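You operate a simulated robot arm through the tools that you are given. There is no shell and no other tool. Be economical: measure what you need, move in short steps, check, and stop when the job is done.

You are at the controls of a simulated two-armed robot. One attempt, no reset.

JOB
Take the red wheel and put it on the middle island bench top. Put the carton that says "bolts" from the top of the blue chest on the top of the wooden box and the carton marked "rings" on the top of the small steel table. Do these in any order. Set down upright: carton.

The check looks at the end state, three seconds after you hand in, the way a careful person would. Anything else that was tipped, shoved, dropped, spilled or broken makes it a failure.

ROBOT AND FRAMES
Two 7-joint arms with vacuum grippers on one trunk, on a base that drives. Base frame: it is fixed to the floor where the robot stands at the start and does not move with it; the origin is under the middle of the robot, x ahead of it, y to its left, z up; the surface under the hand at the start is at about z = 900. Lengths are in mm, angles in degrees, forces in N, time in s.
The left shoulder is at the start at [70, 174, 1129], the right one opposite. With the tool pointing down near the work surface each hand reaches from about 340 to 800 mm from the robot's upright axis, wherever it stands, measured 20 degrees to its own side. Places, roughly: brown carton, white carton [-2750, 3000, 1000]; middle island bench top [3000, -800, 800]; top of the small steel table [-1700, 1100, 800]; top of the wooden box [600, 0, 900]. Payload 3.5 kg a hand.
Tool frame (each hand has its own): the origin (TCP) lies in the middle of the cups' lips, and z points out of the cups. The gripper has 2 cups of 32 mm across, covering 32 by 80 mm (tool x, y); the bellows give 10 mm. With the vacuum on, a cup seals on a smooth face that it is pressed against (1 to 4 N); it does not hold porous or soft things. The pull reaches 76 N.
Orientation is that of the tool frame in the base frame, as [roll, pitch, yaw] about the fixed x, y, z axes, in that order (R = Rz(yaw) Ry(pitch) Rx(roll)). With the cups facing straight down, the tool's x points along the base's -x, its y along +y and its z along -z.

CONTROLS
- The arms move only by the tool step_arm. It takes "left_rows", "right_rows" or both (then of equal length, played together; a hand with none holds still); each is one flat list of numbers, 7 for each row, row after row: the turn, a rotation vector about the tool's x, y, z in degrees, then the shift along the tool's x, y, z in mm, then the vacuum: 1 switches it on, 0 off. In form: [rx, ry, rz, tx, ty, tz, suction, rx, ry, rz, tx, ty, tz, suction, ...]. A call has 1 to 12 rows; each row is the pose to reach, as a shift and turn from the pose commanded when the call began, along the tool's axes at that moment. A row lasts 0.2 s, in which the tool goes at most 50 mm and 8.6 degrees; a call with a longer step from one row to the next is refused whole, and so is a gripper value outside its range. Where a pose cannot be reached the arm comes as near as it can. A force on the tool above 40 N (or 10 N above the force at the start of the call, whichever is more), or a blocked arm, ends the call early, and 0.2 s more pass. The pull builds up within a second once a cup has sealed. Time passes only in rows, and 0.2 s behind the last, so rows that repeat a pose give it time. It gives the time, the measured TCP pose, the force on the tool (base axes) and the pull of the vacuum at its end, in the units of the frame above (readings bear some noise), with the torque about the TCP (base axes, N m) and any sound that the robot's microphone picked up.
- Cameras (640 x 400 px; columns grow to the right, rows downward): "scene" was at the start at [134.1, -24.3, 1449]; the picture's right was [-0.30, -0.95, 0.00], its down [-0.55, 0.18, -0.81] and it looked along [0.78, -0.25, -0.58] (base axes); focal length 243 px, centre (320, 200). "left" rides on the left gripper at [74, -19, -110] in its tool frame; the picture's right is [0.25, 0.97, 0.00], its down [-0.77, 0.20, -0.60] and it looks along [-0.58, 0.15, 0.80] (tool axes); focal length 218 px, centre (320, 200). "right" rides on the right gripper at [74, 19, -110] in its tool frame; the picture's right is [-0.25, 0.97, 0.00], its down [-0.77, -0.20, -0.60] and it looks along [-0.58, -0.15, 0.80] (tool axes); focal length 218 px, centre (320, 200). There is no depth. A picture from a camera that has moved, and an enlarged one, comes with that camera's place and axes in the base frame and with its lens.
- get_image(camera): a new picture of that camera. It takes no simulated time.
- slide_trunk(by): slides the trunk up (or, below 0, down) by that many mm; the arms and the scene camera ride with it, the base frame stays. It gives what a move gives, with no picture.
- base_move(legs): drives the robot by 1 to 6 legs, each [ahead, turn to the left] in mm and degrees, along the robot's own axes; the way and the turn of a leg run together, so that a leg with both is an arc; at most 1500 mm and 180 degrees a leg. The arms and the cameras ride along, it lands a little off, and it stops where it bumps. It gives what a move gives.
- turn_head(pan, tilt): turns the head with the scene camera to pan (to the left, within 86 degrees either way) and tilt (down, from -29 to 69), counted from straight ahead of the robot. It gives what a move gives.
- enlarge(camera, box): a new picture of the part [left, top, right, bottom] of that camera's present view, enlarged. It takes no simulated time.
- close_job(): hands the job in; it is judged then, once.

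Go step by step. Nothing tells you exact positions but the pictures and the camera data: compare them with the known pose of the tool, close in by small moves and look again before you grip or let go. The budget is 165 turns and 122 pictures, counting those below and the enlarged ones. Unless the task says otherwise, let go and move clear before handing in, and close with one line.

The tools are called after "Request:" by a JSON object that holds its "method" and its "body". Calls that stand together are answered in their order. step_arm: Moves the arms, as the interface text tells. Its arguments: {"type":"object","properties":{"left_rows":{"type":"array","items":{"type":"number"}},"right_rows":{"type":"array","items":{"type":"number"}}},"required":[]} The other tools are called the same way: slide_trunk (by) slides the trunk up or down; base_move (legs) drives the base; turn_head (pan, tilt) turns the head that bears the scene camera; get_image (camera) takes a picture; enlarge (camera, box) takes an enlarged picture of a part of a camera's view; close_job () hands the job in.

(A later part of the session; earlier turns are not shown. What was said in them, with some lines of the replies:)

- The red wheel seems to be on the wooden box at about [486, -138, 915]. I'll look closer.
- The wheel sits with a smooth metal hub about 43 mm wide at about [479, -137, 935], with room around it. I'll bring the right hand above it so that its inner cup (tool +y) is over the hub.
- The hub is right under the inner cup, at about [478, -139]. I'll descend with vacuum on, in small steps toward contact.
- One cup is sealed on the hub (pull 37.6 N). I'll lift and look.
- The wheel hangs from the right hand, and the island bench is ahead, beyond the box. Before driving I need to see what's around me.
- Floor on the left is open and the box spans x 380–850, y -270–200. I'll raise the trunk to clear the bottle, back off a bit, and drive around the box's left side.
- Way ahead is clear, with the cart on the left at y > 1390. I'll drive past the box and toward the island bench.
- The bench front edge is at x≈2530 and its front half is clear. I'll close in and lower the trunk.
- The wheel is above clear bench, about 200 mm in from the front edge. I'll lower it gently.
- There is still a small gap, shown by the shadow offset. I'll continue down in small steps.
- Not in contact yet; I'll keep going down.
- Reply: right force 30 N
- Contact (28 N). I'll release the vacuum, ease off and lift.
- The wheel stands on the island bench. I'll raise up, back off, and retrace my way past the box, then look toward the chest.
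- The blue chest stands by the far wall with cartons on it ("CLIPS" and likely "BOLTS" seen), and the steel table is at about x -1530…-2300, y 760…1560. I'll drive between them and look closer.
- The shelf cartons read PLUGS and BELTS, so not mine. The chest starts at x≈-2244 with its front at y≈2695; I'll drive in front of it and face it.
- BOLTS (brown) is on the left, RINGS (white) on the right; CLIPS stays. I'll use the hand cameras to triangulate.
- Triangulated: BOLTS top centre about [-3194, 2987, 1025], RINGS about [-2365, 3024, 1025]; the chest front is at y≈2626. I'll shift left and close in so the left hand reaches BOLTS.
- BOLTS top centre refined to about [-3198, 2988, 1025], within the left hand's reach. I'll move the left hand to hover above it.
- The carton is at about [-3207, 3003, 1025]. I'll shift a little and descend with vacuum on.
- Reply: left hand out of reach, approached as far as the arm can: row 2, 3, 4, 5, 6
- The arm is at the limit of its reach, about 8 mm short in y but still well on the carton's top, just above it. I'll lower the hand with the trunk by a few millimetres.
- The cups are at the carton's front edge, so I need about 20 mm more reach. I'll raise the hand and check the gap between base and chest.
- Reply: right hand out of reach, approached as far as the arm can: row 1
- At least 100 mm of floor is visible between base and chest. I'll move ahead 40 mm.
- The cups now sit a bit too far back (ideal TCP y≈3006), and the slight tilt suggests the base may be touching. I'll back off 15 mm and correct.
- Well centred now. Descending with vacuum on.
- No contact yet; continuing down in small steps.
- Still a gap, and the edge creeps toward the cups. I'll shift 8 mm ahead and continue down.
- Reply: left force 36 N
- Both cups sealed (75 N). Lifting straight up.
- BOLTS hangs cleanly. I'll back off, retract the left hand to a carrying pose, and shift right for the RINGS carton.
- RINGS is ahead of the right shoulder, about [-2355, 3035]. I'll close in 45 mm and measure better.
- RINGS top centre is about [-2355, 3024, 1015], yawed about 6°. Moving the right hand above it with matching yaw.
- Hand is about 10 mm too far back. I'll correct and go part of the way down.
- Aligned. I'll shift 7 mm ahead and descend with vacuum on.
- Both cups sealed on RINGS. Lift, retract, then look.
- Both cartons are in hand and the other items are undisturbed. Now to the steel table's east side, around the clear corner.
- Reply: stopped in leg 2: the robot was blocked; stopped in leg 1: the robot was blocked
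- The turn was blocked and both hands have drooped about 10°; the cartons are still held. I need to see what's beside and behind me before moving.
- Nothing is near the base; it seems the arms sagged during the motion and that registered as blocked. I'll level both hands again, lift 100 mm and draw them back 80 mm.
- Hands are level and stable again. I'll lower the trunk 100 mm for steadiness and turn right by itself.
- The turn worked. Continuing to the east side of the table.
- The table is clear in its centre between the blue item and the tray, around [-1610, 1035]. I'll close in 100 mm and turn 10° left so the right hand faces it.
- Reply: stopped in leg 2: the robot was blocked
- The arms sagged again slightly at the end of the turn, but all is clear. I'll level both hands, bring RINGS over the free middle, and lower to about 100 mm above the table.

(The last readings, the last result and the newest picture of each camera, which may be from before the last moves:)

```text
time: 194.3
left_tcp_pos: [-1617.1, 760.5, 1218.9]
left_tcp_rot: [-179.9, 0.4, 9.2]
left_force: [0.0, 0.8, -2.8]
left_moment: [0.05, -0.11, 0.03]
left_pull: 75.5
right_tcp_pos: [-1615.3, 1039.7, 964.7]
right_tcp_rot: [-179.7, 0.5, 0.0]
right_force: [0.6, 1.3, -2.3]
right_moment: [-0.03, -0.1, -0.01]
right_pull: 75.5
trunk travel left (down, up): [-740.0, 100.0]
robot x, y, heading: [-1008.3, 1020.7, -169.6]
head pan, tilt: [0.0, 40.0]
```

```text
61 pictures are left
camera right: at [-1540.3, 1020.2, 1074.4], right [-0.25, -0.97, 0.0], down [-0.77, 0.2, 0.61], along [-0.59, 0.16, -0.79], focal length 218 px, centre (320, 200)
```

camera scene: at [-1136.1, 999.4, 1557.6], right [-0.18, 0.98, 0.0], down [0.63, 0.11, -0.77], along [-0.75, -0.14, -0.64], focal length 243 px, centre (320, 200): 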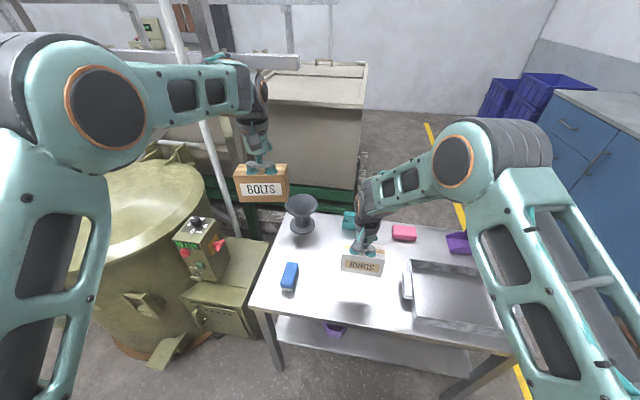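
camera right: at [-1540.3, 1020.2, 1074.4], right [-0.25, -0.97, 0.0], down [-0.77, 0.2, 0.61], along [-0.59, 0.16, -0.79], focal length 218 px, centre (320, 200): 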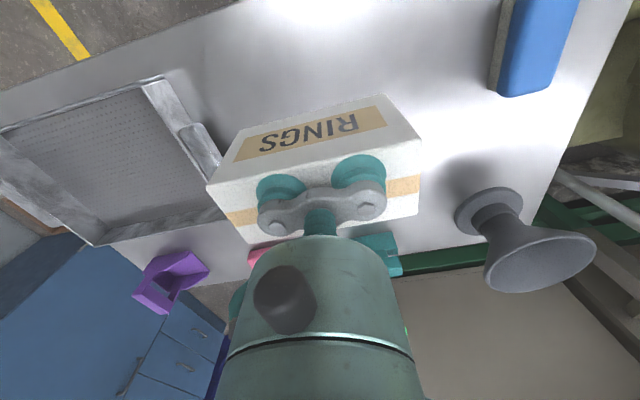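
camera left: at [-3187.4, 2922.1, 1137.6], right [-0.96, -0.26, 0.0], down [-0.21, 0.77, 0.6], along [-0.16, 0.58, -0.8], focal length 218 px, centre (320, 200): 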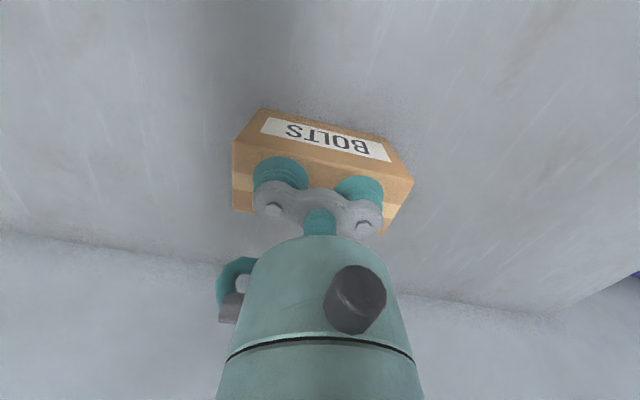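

Clearances are fine (tray handle ~80 mm, blue item ~160 mm). Lowering.

Request:
{"method": "step_arm", "body": {"right_rows": [0, 0, 0, 0, 0, 35, 1, 0, 0, 0, 0, 0, 60, 1, 0, 0, 0, 0, 0, 75, 1, 0, 0, 0, 0, 0, 82, 1, 0, 0, 0, 0, 0, 86, 1]}}

Request:
{"method": "enlarge", "body": {"camera": "scene", "box": [280, 200, 440, 300]}}

```text
time: 195.5
left_tcp_pos: [-1620.2, 760.3, 1218.4]
left_tcp_rot: [-179.9, 0.5, 9.2]
left_force: [0.8, 0.4, -3.2]
left_moment: [0.08, -0.08, 0.01]
left_pull: 75.6
right_tcp_pos: [-1616.6, 1040.7, 878.1]
right_tcp_rot: [-179.6, 0.4, 0.0]
right_force: [-0.7, 1.1, -2.1]
right_moment: [-0.03, -0.12, -0.02]
right_pull: 75.7
trunk travel left (down, up): [-740.0, 100.0]
robot x, y, heading: [-1005.4, 1023.1, -169.7]
head pan, tilt: [0.0, 40.0]
```

```text
4.00 times, centred on (360, 250) of scene
camera zoom: at [-1138.3, 998.8, 1557.2], right [-0.18, 0.98, 0.0], down [0.63, 0.11, -0.77], along [-0.75, -0.14, -0.64], focal length 973 px, centre (160, 0)
```

zoom: 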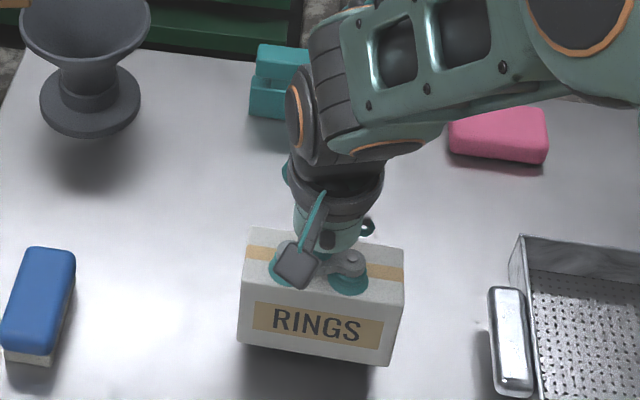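

Close to the table now; small steps down to contact.

Request:
{"method": "step_arm", "body": {"right_rows": [0, 0, 0, 0, 0, 3, 1, 0, 0, 0, 0, 0, 6, 1, 0, 0, 0, 0, 0, 9, 1, 0, 0, 0, 0, 0, 12, 1]}}

Request:
{"method": "enlarge", "body": {"camera": "right", "box": [160, 70, 480, 270]}}

```text
time: 196.5
left_tcp_pos: [-1620.0, 760.3, 1217.6]
left_tcp_rot: [-179.9, 0.2, 9.1]
left_force: [-0.6, -0.1, -3.7]
left_moment: [0.06, -0.1, 0.0]
left_pull: 75.5
right_tcp_pos: [-1616.4, 1040.6, 865.4]
right_tcp_rot: [-179.5, 0.4, 0.0]
right_force: [0.1, -0.6, -2.3]
right_moment: [-0.05, -0.12, 0.02]
right_pull: 75.8
trunk travel left (down, up): [-740.0, 100.0]
robot x, y, heading: [-1008.0, 1016.6, -169.8]
head pan, tilt: [0.0, 40.0]
```

```text
2.00 times, centred on (320, 170) of right
camera zoom: at [-1543.0, 1020.0, 975.0], right [-0.25, -0.97, 0.0], down [-0.77, 0.2, 0.61], along [-0.59, 0.16, -0.79], focal length 436 px, centre (320, 260)
```

zoom: 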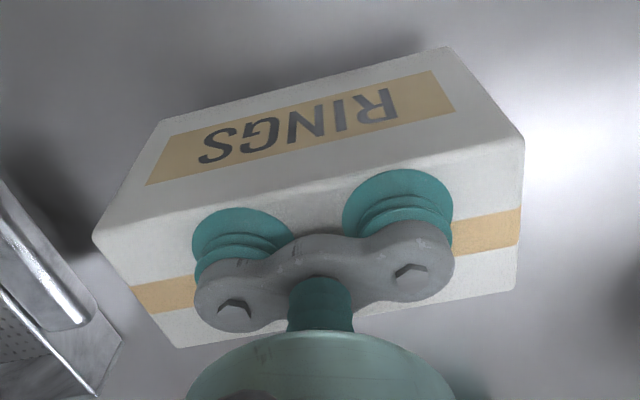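

Request:
{"method": "step_arm", "body": {"right_rows": [0, 0, 0, 0, 0, 2, 1, 0, 0, 0, 0, 0, 4, 1, 0, 0, 0, 0, 0, 6, 1, 0, 0, 0, 0, 0, 8, 1]}}

```text
time: 197.5
left_tcp_pos: [-1619.9, 759.4, 1219.4]
left_tcp_rot: [-180.0, 0.3, 9.2]
left_force: [0.9, -0.2, -3.3]
left_moment: [0.07, -0.09, -0.04]
left_pull: 75.5
right_tcp_pos: [-1616.7, 1039.7, 857.5]
right_tcp_rot: [-179.5, 0.4, 0.1]
right_force: [0.0, 0.3, -2.3]
right_moment: [-0.02, -0.12, 0.01]
right_pull: 75.3
trunk travel left (down, up): [-740.0, 100.0]
robot x, y, heading: [-1006.8, 1021.2, -170.0]
head pan, tilt: [0.0, 40.0]
```

No contact yet at 857; continuing in small steps.

Request:
{"method": "step_arm", "body": {"right_rows": [0, 0, 0, 0, 0, 2, 1, 0, 0, 0, 0, 0, 4, 1, 0, 0, 0, 0, 0, 6, 1, 0, 0, 0, 0, 0, 8, 1]}}

Request:
{"method": "enlarge", "body": {"camera": "scene", "box": [280, 200, 440, 300]}}

```text
time: 198.5
left_tcp_pos: [-1620.3, 760.3, 1218.0]
left_tcp_rot: [-179.8, 0.3, 9.2]
left_force: [-0.6, -0.3, -2.1]
left_moment: [0.01, -0.09, -0.02]
left_pull: 75.3
right_tcp_pos: [-1616.9, 1040.6, 850.4]
right_tcp_rot: [-179.6, 0.4, 0.1]
right_force: [-0.4, -0.8, -4.2]
right_moment: [-0.04, -0.14, -0.01]
right_pull: 76.0
trunk travel left (down, up): [-740.0, 100.0]
robot x, y, heading: [-1005.1, 1019.2, -169.8]
head pan, tilt: [0.0, 40.0]
```

```text
4.00 times, centred on (360, 250) of scene
camera zoom: at [-1138.9, 998.6, 1557.2], right [-0.18, 0.98, 0.0], down [0.63, 0.11, -0.77], along [-0.75, -0.14, -0.64], focal length 973 px, centre (160, 0)
```

zoom: 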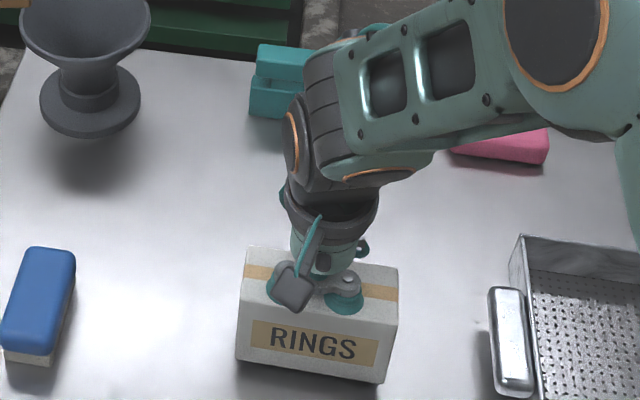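

Request:
{"method": "step_arm", "body": {"right_rows": [0, 0, 0, 0, 0, 2, 1, 0, 0, 0, 0, 0, 4, 1, 0, 0, 0, 0, 0, 6, 1, 0, 0, 0, 0, 0, 8, 1, 0, 0, 0, 0, 0, 10, 1]}}

Request:
{"method": "enlarge", "body": {"camera": "right", "box": [160, 70, 480, 270]}}

```text
time: 199.7
left_tcp_pos: [-1619.5, 759.0, 1218.5]
left_tcp_rot: [-179.9, 0.2, 9.2]
left_force: [-0.4, 0.1, -2.6]
left_moment: [0.05, -0.1, -0.02]
left_pull: 75.6
right_tcp_pos: [-1618.0, 1040.9, 839.9]
right_tcp_rot: [-179.6, 0.3, 0.1]
right_force: [-0.2, 0.8, -2.3]
right_moment: [-0.04, -0.11, 0.0]
right_pull: 75.3
trunk travel left (down, up): [-740.0, 100.0]
robot x, y, heading: [-1004.3, 1019.0, -169.6]
head pan, tilt: [0.0, 40.0]
```

```text
2.00 times, centred on (320, 170) of right
camera zoom: at [-1543.3, 1020.2, 949.2], right [-0.25, -0.97, 0.0], down [-0.77, 0.2, 0.61], along [-0.59, 0.16, -0.79], focal length 436 px, centre (320, 260)
```

zoom: 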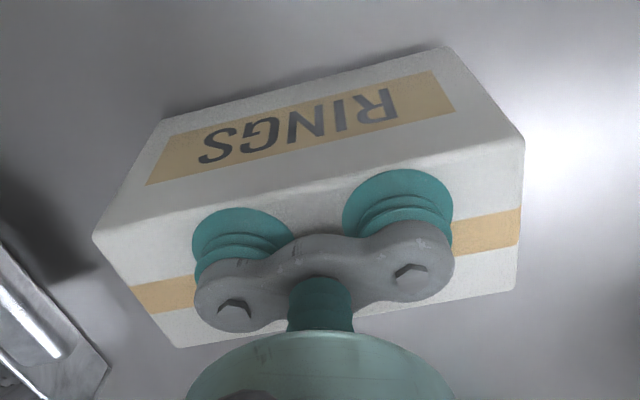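

The shadow is now tight against the carton's edge; nearly there.

Request:
{"method": "step_arm", "body": {"right_rows": [0, 0, 0, 0, 0, 2, 1, 0, 0, 0, 0, 0, 4, 1, 0, 0, 0, 0, 0, 6, 1, 0, 0, 0, 0, 0, 8, 1]}}

```text
time: 200.7
left_tcp_pos: [-1614.9, 760.3, 1222.0]
left_tcp_rot: [-179.9, 0.6, 9.2]
left_force: [-0.1, 1.2, -3.1]
left_moment: [0.05, -0.12, -0.01]
left_pull: 76.0
right_tcp_pos: [-1614.4, 1040.7, 835.8]
right_tcp_rot: [-179.7, 0.8, 0.0]
right_force: [3.4, 1.5, 24.6]
right_moment: [-0.3, 0.59, -0.21]
right_pull: 75.5
trunk travel left (down, up): [-740.0, 100.0]
robot x, y, heading: [-1005.1, 1015.7, -169.7]
head pan, tilt: [0.0, 40.0]
```

Contact (25 N). Ease off 3 mm, release, and lift away.

Request:
{"method": "step_arm", "body": {"right_rows": [0, 0, 0, 0, 0, -3, 1, 0, 0, 0, 0, 0, -3, 0, 0, 0, 0, 0, 0, -3, 0, 0, 0, 0, 0, 0, -3, 0, 0, 0, 0, 0, 0, -3, 0, 0, 0, 0, 0, 0, -9, 0, 0, 0, 0, 0, 0, -22, 0, 0, 0, 0, 0, 0, -60, 0, 0, 0, 0, 0, 0, -105, 0, 0, 0, 0, 0, 0, -150, 0, 0, 0, 0, 0, 0, -195, 0, 0, 0, 0, 0, 0, -240, 0]}}

Request:
{"method": "get_image", "body": {"camera": "scene"}}

```text
time: 203.3
left_tcp_pos: [-1618.1, 760.0, 1218.1]
left_tcp_rot: [-179.9, 0.4, 9.2]
left_force: [0.1, 0.1, -2.6]
left_moment: [0.05, -0.08, 0.01]
left_pull: 75.7
right_tcp_pos: [-1614.1, 1039.4, 1074.9]
right_tcp_rot: [-179.7, 0.4, -0.1]
right_force: [0.3, 1.2, 0.8]
right_moment: [0.02, 0.01, 0.02]
right_pull: 0.0
trunk travel left (down, up): [-740.0, 100.0]
robot x, y, heading: [-1006.1, 1019.5, -169.8]
head pan, tilt: [0.0, 40.0]
```

```text
56 pictures are left
camera scene: at [-1136.6, 998.7, 1557.3], right [-0.18, 0.98, 0.0], down [0.63, 0.11, -0.77], along [-0.75, -0.14, -0.64], focal length 243 px, centre (320, 200)
```

scene: 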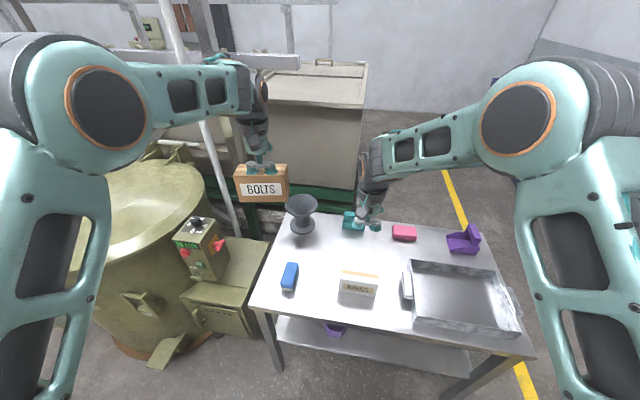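

RINGS is standing upright on the steel table. Now I'll draw the hands in a bit and drive back to the wooden box with BOLTS.

Request:
{"method": "step_arm", "body": {"left_rows": [0, 0, 0, 25, 0, 0, 1, 0, 0, 0, 50, 0, 0, 1, 0, 0, 0, 80, 0, 0, 1, 0, 0, 0, 80, 0, 0, 1], "right_rows": [0, 0, 0, 0, -20, -30, 0, 0, 0, 0, 25, -50, -50, 0, 0, 0, 0, 50, -80, -70, 0, 0, 0, 0, 80, -100, -80, 0]}}

Request:
{"method": "base_move", "body": {"legs": [[-250, 0]]}}

Request:
{"method": "base_move", "body": {"legs": [[0, 97.8], [1310, 0], [0, 72]]}}

Request:
{"method": "get_image", "body": {"camera": "scene"}}

```text
time: 204.3
left_tcp_pos: [-1539.2, 774.2, 1216.5]
left_tcp_rot: [-180.0, 0.3, 9.2]
left_force: [0.3, -0.7, -3.2]
left_moment: [0.05, -0.11, 0.02]
left_pull: 75.0
right_tcp_pos: [-1534.6, 1140.2, 1153.8]
right_tcp_rot: [-179.7, 0.3, 0.0]
right_force: [0.3, -0.1, -0.3]
right_moment: [-0.02, 0.04, 0.01]
right_pull: 0.1
trunk travel left (down, up): [-740.0, 100.0]
robot x, y, heading: [-1006.6, 1021.7, -169.8]
head pan, tilt: [0.0, 40.0]
```

```text
time: 206.1
left_tcp_pos: [-1294.7, 816.2, 1214.5]
left_tcp_rot: [-179.9, 0.3, 9.3]
left_force: [0.1, -0.6, -3.3]
left_moment: [0.09, -0.11, -0.01]
left_pull: 75.2
right_tcp_pos: [-1289.4, 1181.9, 1151.4]
right_tcp_rot: [-179.7, 0.2, 0.2]
right_force: [0.0, 0.3, 0.1]
right_moment: [0.01, 0.01, 0.0]
right_pull: 0.0
trunk travel left (down, up): [-740.0, 100.0]
robot x, y, heading: [-761.1, 1067.6, -169.5]
head pan, tilt: [0.0, 40.0]
```

```text
time: 218.4
left_tcp_pos: [166.2, -419.1, 1219.1]
left_tcp_rot: [179.3, 0.4, 136.6]
left_force: [-0.6, -1.1, -2.5]
left_moment: [0.11, -0.01, -0.02]
left_pull: 75.2
right_tcp_pos: [-124.7, -639.1, 1151.4]
right_tcp_rot: [179.6, 0.2, 127.3]
right_force: [0.1, 0.0, -1.5]
right_moment: [0.07, -0.05, 0.02]
right_pull: 0.2
trunk travel left (down, up): [-740.0, 100.0]
robot x, y, heading: [-327.7, -123.7, -51.5]
head pan, tilt: [0.0, 40.0]
stopped in leg 3: the robot was blocked; the commanded pose is now the measured one
```

```text
55 pictures are left
camera scene: at [-262.8, -241.7, 1558.1], right [-0.78, -0.62, -0.02], down [-0.39, 0.51, -0.77], along [0.48, -0.59, -0.64], focal length 243 px, centre (320, 200)
```

scene: 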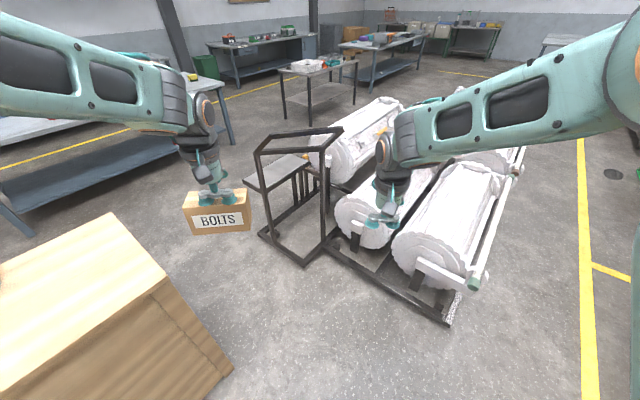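

Stopped midway in the turn again, with nothing nearby touching (box corner is well clear). I'll continue the turn.

Request:
{"method": "base_move", "body": {"legs": [[0, 51]]}}

Request:
{"method": "get_image", "body": {"camera": "scene"}}

```text
time: 221.2
left_tcp_pos: [210.9, 94.3, 1215.8]
left_tcp_rot: [-179.9, 0.3, -172.0]
left_force: [0.7, 0.5, -2.7]
left_moment: [0.02, 0.12, -0.02]
left_pull: 75.1
right_tcp_pos: [198.4, -270.2, 1150.9]
right_tcp_rot: [-179.6, 0.3, 178.8]
right_force: [-1.3, -0.2, 0.1]
right_moment: [0.01, -0.01, 0.03]
right_pull: 0.3
trunk travel left (down, up): [-740.0, 100.0]
robot x, y, heading: [-329.6, -114.1, -0.2]
head pan, tilt: [0.0, 40.0]
```

```text
54 pictures are left
camera scene: at [-194.9, -113.1, 1557.3], right [0.0, -1.0, 0.0], down [-0.64, 0.0, -0.77], along [0.77, 0.0, -0.64], focal length 243 px, centre (320, 200)
```

scene: 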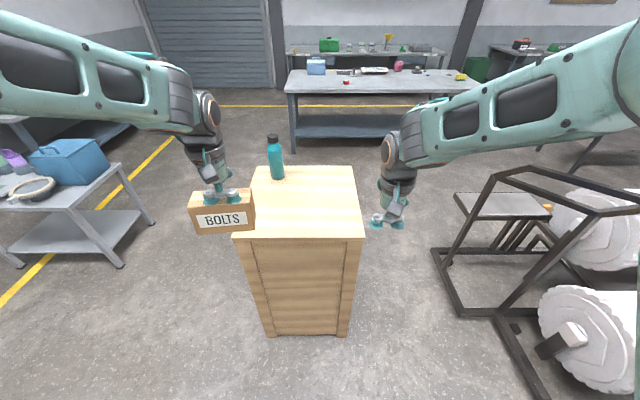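

BOLTS is still held, and the box with the bottle is ahead. I'll close in 270 mm.

Request:
{"method": "base_move", "body": {"legs": [[270, 0]]}}

Request:
{"method": "get_image", "body": {"camera": "scene"}}

```text
time: 223.1
left_tcp_pos: [482.9, 93.1, 1216.0]
left_tcp_rot: [180.0, 0.4, -172.0]
left_force: [0.1, 0.1, -2.7]
left_moment: [0.01, 0.08, -0.02]
left_pull: 75.5
right_tcp_pos: [470.5, -273.0, 1152.8]
right_tcp_rot: [-179.8, 0.3, 178.7]
right_force: [-0.3, -0.7, 0.2]
right_moment: [-0.02, 0.03, 0.01]
right_pull: 0.0
trunk travel left (down, up): [-740.0, 100.0]
robot x, y, heading: [-56.5, -114.2, -0.2]
head pan, tilt: [0.0, 40.0]
```

```text
53 pictures are left
camera scene: at [76.1, -114.4, 1557.4], right [0.0, -1.0, 0.0], down [-0.64, 0.0, -0.77], along [0.77, 0.0, -0.64], focal length 243 px, centre (320, 200)
```

scene: 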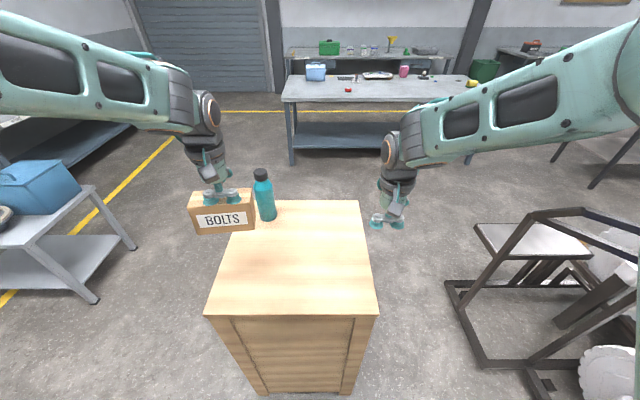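

The box's near edge is at x≈390. I'll bring BOLTS over [540, -40], clear of the bottle, and lower to about 100 mm above the top.

Request:
{"method": "step_arm", "body": {"left_rows": [0, 0, 3, -12, -45, 0, 1, 0, 0, 6, -25, -92, 0, 1, 0, 0, 8, -38, -139, 0, 1, 0, 0, 8, -38, -139, 45, 1, 0, 0, 8, -38, -139, 90, 1, 0, 0, 8, -38, -139, 135, 1, 0, 0, 8, -38, -139, 180, 1, 0, 0, 8, -38, -139, 200, 1]}}

Request:
{"method": "get_image", "body": {"camera": "scene"}}

Request:
{"method": "get_image", "body": {"camera": "left"}}

```text
time: 224.9
left_tcp_pos: [540.3, -38.9, 1015.7]
left_tcp_rot: [179.9, 0.2, 180.0]
left_force: [0.8, 0.3, -2.4]
left_moment: [0.02, 0.11, -0.01]
left_pull: 75.5
right_tcp_pos: [472.1, -271.8, 1151.9]
right_tcp_rot: [-179.8, 0.3, 178.8]
right_force: [-0.7, 0.9, -0.3]
right_moment: [0.03, -0.02, -0.02]
right_pull: 0.0
trunk travel left (down, up): [-740.0, 100.0]
robot x, y, heading: [-56.1, -112.0, -0.3]
head pan, tilt: [0.0, 40.0]
```

```text
52 pictures are left
camera scene: at [78.2, -114.4, 1557.2], right [0.0, -1.0, 0.0], down [-0.64, 0.0, -0.77], along [0.77, 0.0, -0.64], focal length 243 px, centre (320, 200)
```

scene: 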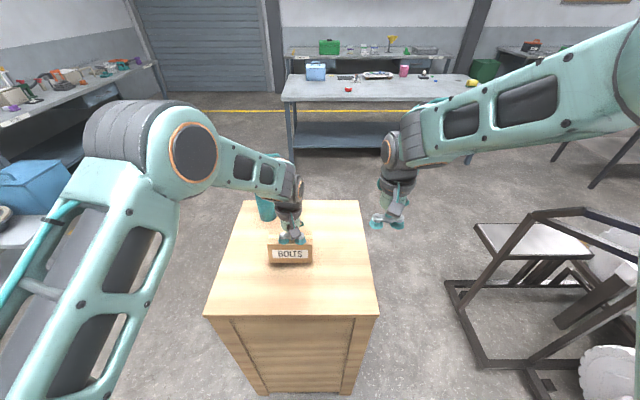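

```text
51 pictures are left
camera left: at [466.6, -57.8, 1126.2], right [-0.25, 0.97, 0.0], down [0.77, 0.2, 0.61], along [0.59, 0.15, -0.79], focal length 218 px, centre (320, 200)
```

left: 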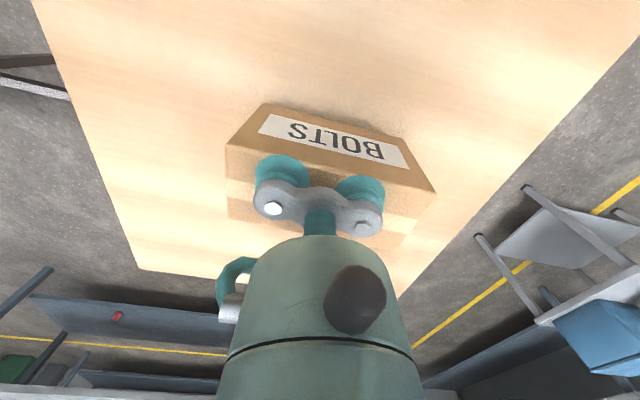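

Good spot, well clear of the bottle. Lowering further.

Request:
{"method": "step_arm", "body": {"left_rows": [0, 0, 0, 0, 0, 15, 1, 0, 0, 0, 0, 0, 28, 1, 0, 0, 0, 0, 0, 36, 1, 0, 0, 0, 0, 0, 40, 1, 0, 0, 0, 0, 0, 43, 1]}}

Request:
{"method": "enlarge", "body": {"camera": "left", "box": [160, 70, 480, 270]}}

```text
time: 225.9
left_tcp_pos: [543.9, -37.0, 985.0]
left_tcp_rot: [180.0, 1.0, -179.7]
left_force: [-8.7, 6.3, 24.1]
left_moment: [-0.69, -0.2, -0.34]
left_pull: 76.1
right_tcp_pos: [469.8, -270.8, 1152.7]
right_tcp_rot: [-179.9, 0.5, 178.9]
right_force: [0.1, -0.5, 0.6]
right_moment: [0.03, 0.03, 0.0]
right_pull: 0.0
trunk travel left (down, up): [-740.0, 100.0]
robot x, y, heading: [-56.1, -114.5, 0.0]
head pan, tilt: [0.0, 40.0]
stopped in row 4 (left hand): the force on the tool passed its limit at 46 N (the readings are from after the stop); the commanded pose is now the measured one
```

```text
2.00 times, centred on (320, 170) of left
camera zoom: at [467.0, -56.6, 1093.6], right [-0.26, 0.97, 0.0], down [0.76, 0.2, 0.62], along [0.6, 0.16, -0.79], focal length 436 px, centre (320, 260)
```

zoom: 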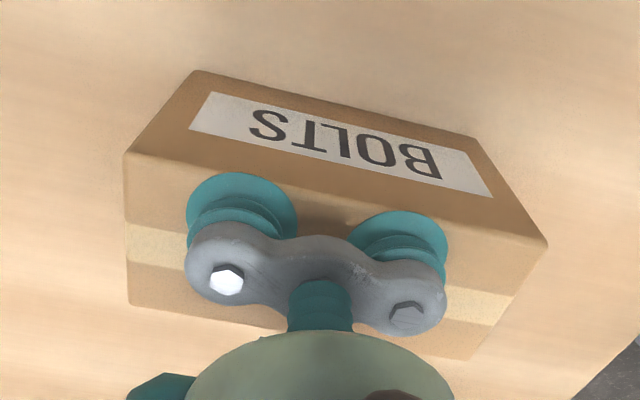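

It touched down (46 N peak, now 24 N). I'll ease off a few mm and check.

Request:
{"method": "step_arm", "body": {"left_rows": [0, 0, 0, 0, 0, -2, 1, 0, 0, 0, 0, 0, -3, 1, 0, 0, 0, 0, 0, -3, 1]}}

Request:
{"method": "enlarge", "body": {"camera": "scene", "box": [220, 190, 380, 290]}}

```text
time: 226.7
left_tcp_pos: [542.5, -36.8, 983.2]
left_tcp_rot: [179.9, 0.8, -179.8]
left_force: [-0.1, 1.8, 3.7]
left_moment: [-0.23, -0.26, 0.1]
left_pull: 75.6
right_tcp_pos: [470.5, -271.3, 1152.1]
right_tcp_rot: [-179.8, 0.4, 178.9]
right_force: [-1.1, -0.3, -0.6]
right_moment: [0.02, 0.04, 0.01]
right_pull: 0.1
trunk travel left (down, up): [-740.0, 100.0]
robot x, y, heading: [-54.1, -116.2, -0.1]
head pan, tilt: [0.0, 40.0]
```

```text
4.00 times, centred on (300, 240) of scene
camera zoom: at [76.8, -113.9, 1557.2], right [0.0, -1.0, 0.0], down [-0.64, 0.0, -0.77], along [0.77, 0.0, -0.64], focal length 973 px, centre (400, 40)
```

zoom: 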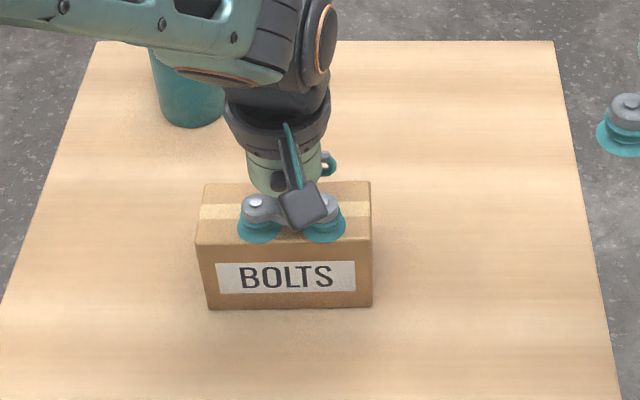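

BOLTS stands flat on the box. Release and lift.

Request:
{"method": "step_arm", "body": {"left_rows": [0, 0, 0, 0, 0, 0, 0, 0, 0, 0, 0, 0, 0, 0, 0, 0, 0, 0, 0, 0, 0, 0, 0, 0, 0, 0, -3, 0, 0, 0, 0, 0, 0, -10, 0, 0, 0, 0, 0, 0, -25, 0, 0, 0, 0, 0, 0, -65, 0, 0, 0, 0, 0, 0, -110, 0, 0, 0, 0, 0, 0, -155, 0, 0, 0, 0, 0, 0, -200, 0]}}

Request:
{"method": "base_move", "body": {"legs": [[-250, 0]]}}

Request:
{"method": "get_image", "body": {"camera": "scene"}}

```text
time: 228.9
left_tcp_pos: [538.0, -36.9, 1184.6]
left_tcp_rot: [179.9, 0.7, -179.8]
left_force: [-0.1, 0.5, 0.2]
left_moment: [0.02, 0.03, -0.01]
left_pull: 0.1
right_tcp_pos: [470.3, -271.2, 1153.2]
right_tcp_rot: [-179.8, 0.4, 179.0]
right_force: [-0.5, -0.4, 0.0]
right_moment: [0.03, 0.02, -0.01]
right_pull: 0.0
trunk travel left (down, up): [-740.0, 100.0]
robot x, y, heading: [-59.7, -117.2, 0.0]
head pan, tilt: [0.0, 40.0]
```

```text
time: 230.7
left_tcp_pos: [293.1, -38.8, 1183.9]
left_tcp_rot: [179.8, 0.7, -179.8]
left_force: [0.1, -0.2, 0.1]
left_moment: [-0.01, 0.0, -0.02]
left_pull: 0.1
right_tcp_pos: [222.5, -271.2, 1151.0]
right_tcp_rot: [-179.8, 0.2, 178.8]
right_force: [0.2, -0.3, 0.8]
right_moment: [-0.02, 0.02, -0.01]
right_pull: 0.1
trunk travel left (down, up): [-740.0, 100.0]
robot x, y, heading: [-307.1, -114.3, -0.2]
head pan, tilt: [0.0, 40.0]
```

```text
48 pictures are left
camera scene: at [-170.3, -113.7, 1557.1], right [0.0, -1.0, 0.0], down [-0.64, 0.0, -0.77], along [0.77, 0.0, -0.64], focal length 243 px, centre (320, 200)
```

scene: 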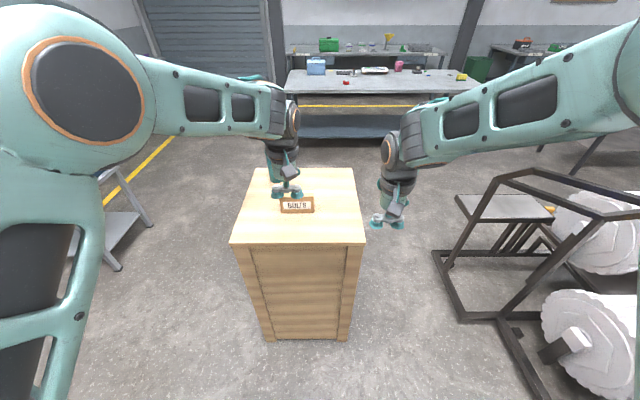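

BOLTS is down on the box. A final check of carton, bottle and wheel.

Request:
{"method": "enlarge", "body": {"camera": "scene", "box": [240, 55, 480, 215]}}

Request:
{"method": "turn_head", "body": {"pan": 86, "tilt": 35}}

Request:
{"method": "get_image", "body": {"camera": "scene"}}

Request:
{"method": "turn_head", "body": {"pan": -86, "tilt": 35}}

Request:
{"method": "get_image", "body": {"camera": "scene"}}

```text
2.50 times, centred on (360, 135) of scene
camera zoom: at [-170.3, -113.7, 1557.1], right [0.0, -1.0, 0.0], down [-0.64, 0.0, -0.77], along [0.77, 0.0, -0.64], focal length 608 px, centre (220, 362)
```

zoom: 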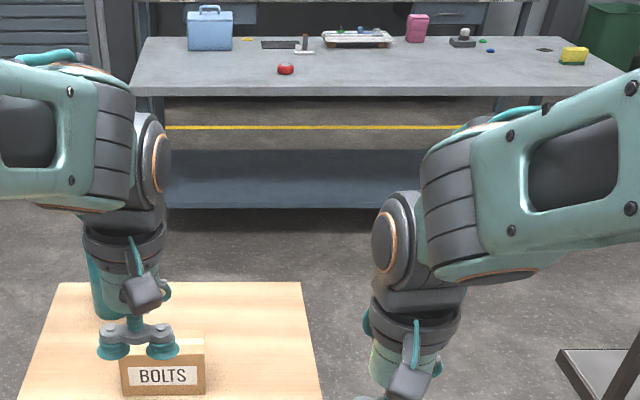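

```text
time: 232.3
left_tcp_pos: [291.6, -37.0, 1184.9]
left_tcp_rot: [179.9, 0.6, -179.7]
left_force: [0.1, -0.9, 0.5]
left_moment: [0.02, 0.01, 0.0]
left_pull: 0.0
right_tcp_pos: [221.5, -270.3, 1152.0]
right_tcp_rot: [-179.8, 0.3, 178.8]
right_force: [-0.1, -0.3, -0.2]
right_moment: [0.03, 0.0, 0.0]
right_pull: 0.1
trunk travel left (down, up): [-740.0, 100.0]
robot x, y, heading: [-305.4, -115.4, -0.4]
head pan, tilt: [85.9, 35.0]
```

```text
46 pictures are left
camera scene: at [-249.7, -25.6, 1564.8], right [1.0, -0.07, 0.0], down [-0.04, -0.57, -0.82], along [0.06, 0.82, -0.57], focal length 243 px, centre (320, 200)
```

scene: 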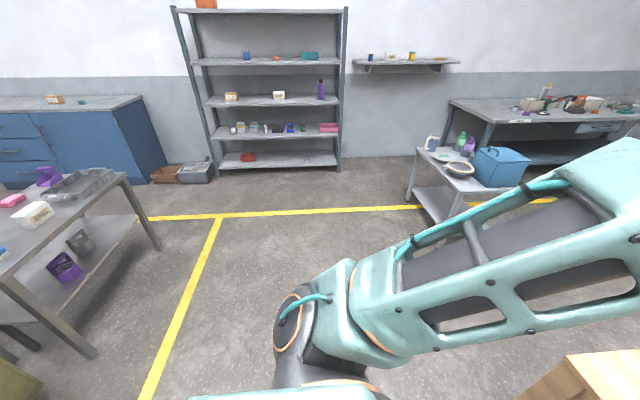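

```text
time: 234.9
left_tcp_pos: [291.4, -37.2, 1183.5]
left_tcp_rot: [179.9, 0.8, -179.8]
left_force: [-0.8, 0.6, 0.7]
left_moment: [0.01, -0.01, -0.02]
left_pull: 0.0
right_tcp_pos: [222.1, -270.8, 1150.8]
right_tcp_rot: [-179.7, 0.3, 178.9]
right_force: [0.2, 1.0, -1.1]
right_moment: [-0.02, 0.02, -0.01]
right_pull: 0.1
trunk travel left (down, up): [-740.0, 100.0]
robot x, y, heading: [-310.4, -112.2, -0.3]
head pan, tilt: [-85.9, 35.0]
```

```text
45 pictures are left
camera scene: at [-250.6, -201.3, 1564.8], right [-1.0, -0.07, 0.0], down [-0.04, 0.57, -0.82], along [0.06, -0.82, -0.57], focal length 243 px, centre (320, 200)
```

scene: 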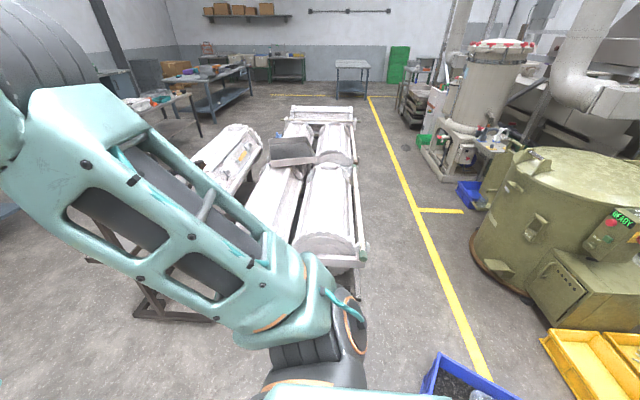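

Everything is in place and nothing else looks moved, and both hands are clear. Handing in.

Request:
{"method": "close_job", "body": {}}

```text
The job is handed in.
```

I've handed the job in: the red wheel is on the middle island bench, the BOLTS carton stands upright on the wooden box, and the RINGS carton stands upright on the small steel table. The robot reported being blocked three times while turning, but I saw nothing touching it, and nothing else looked moved in the final pictures.
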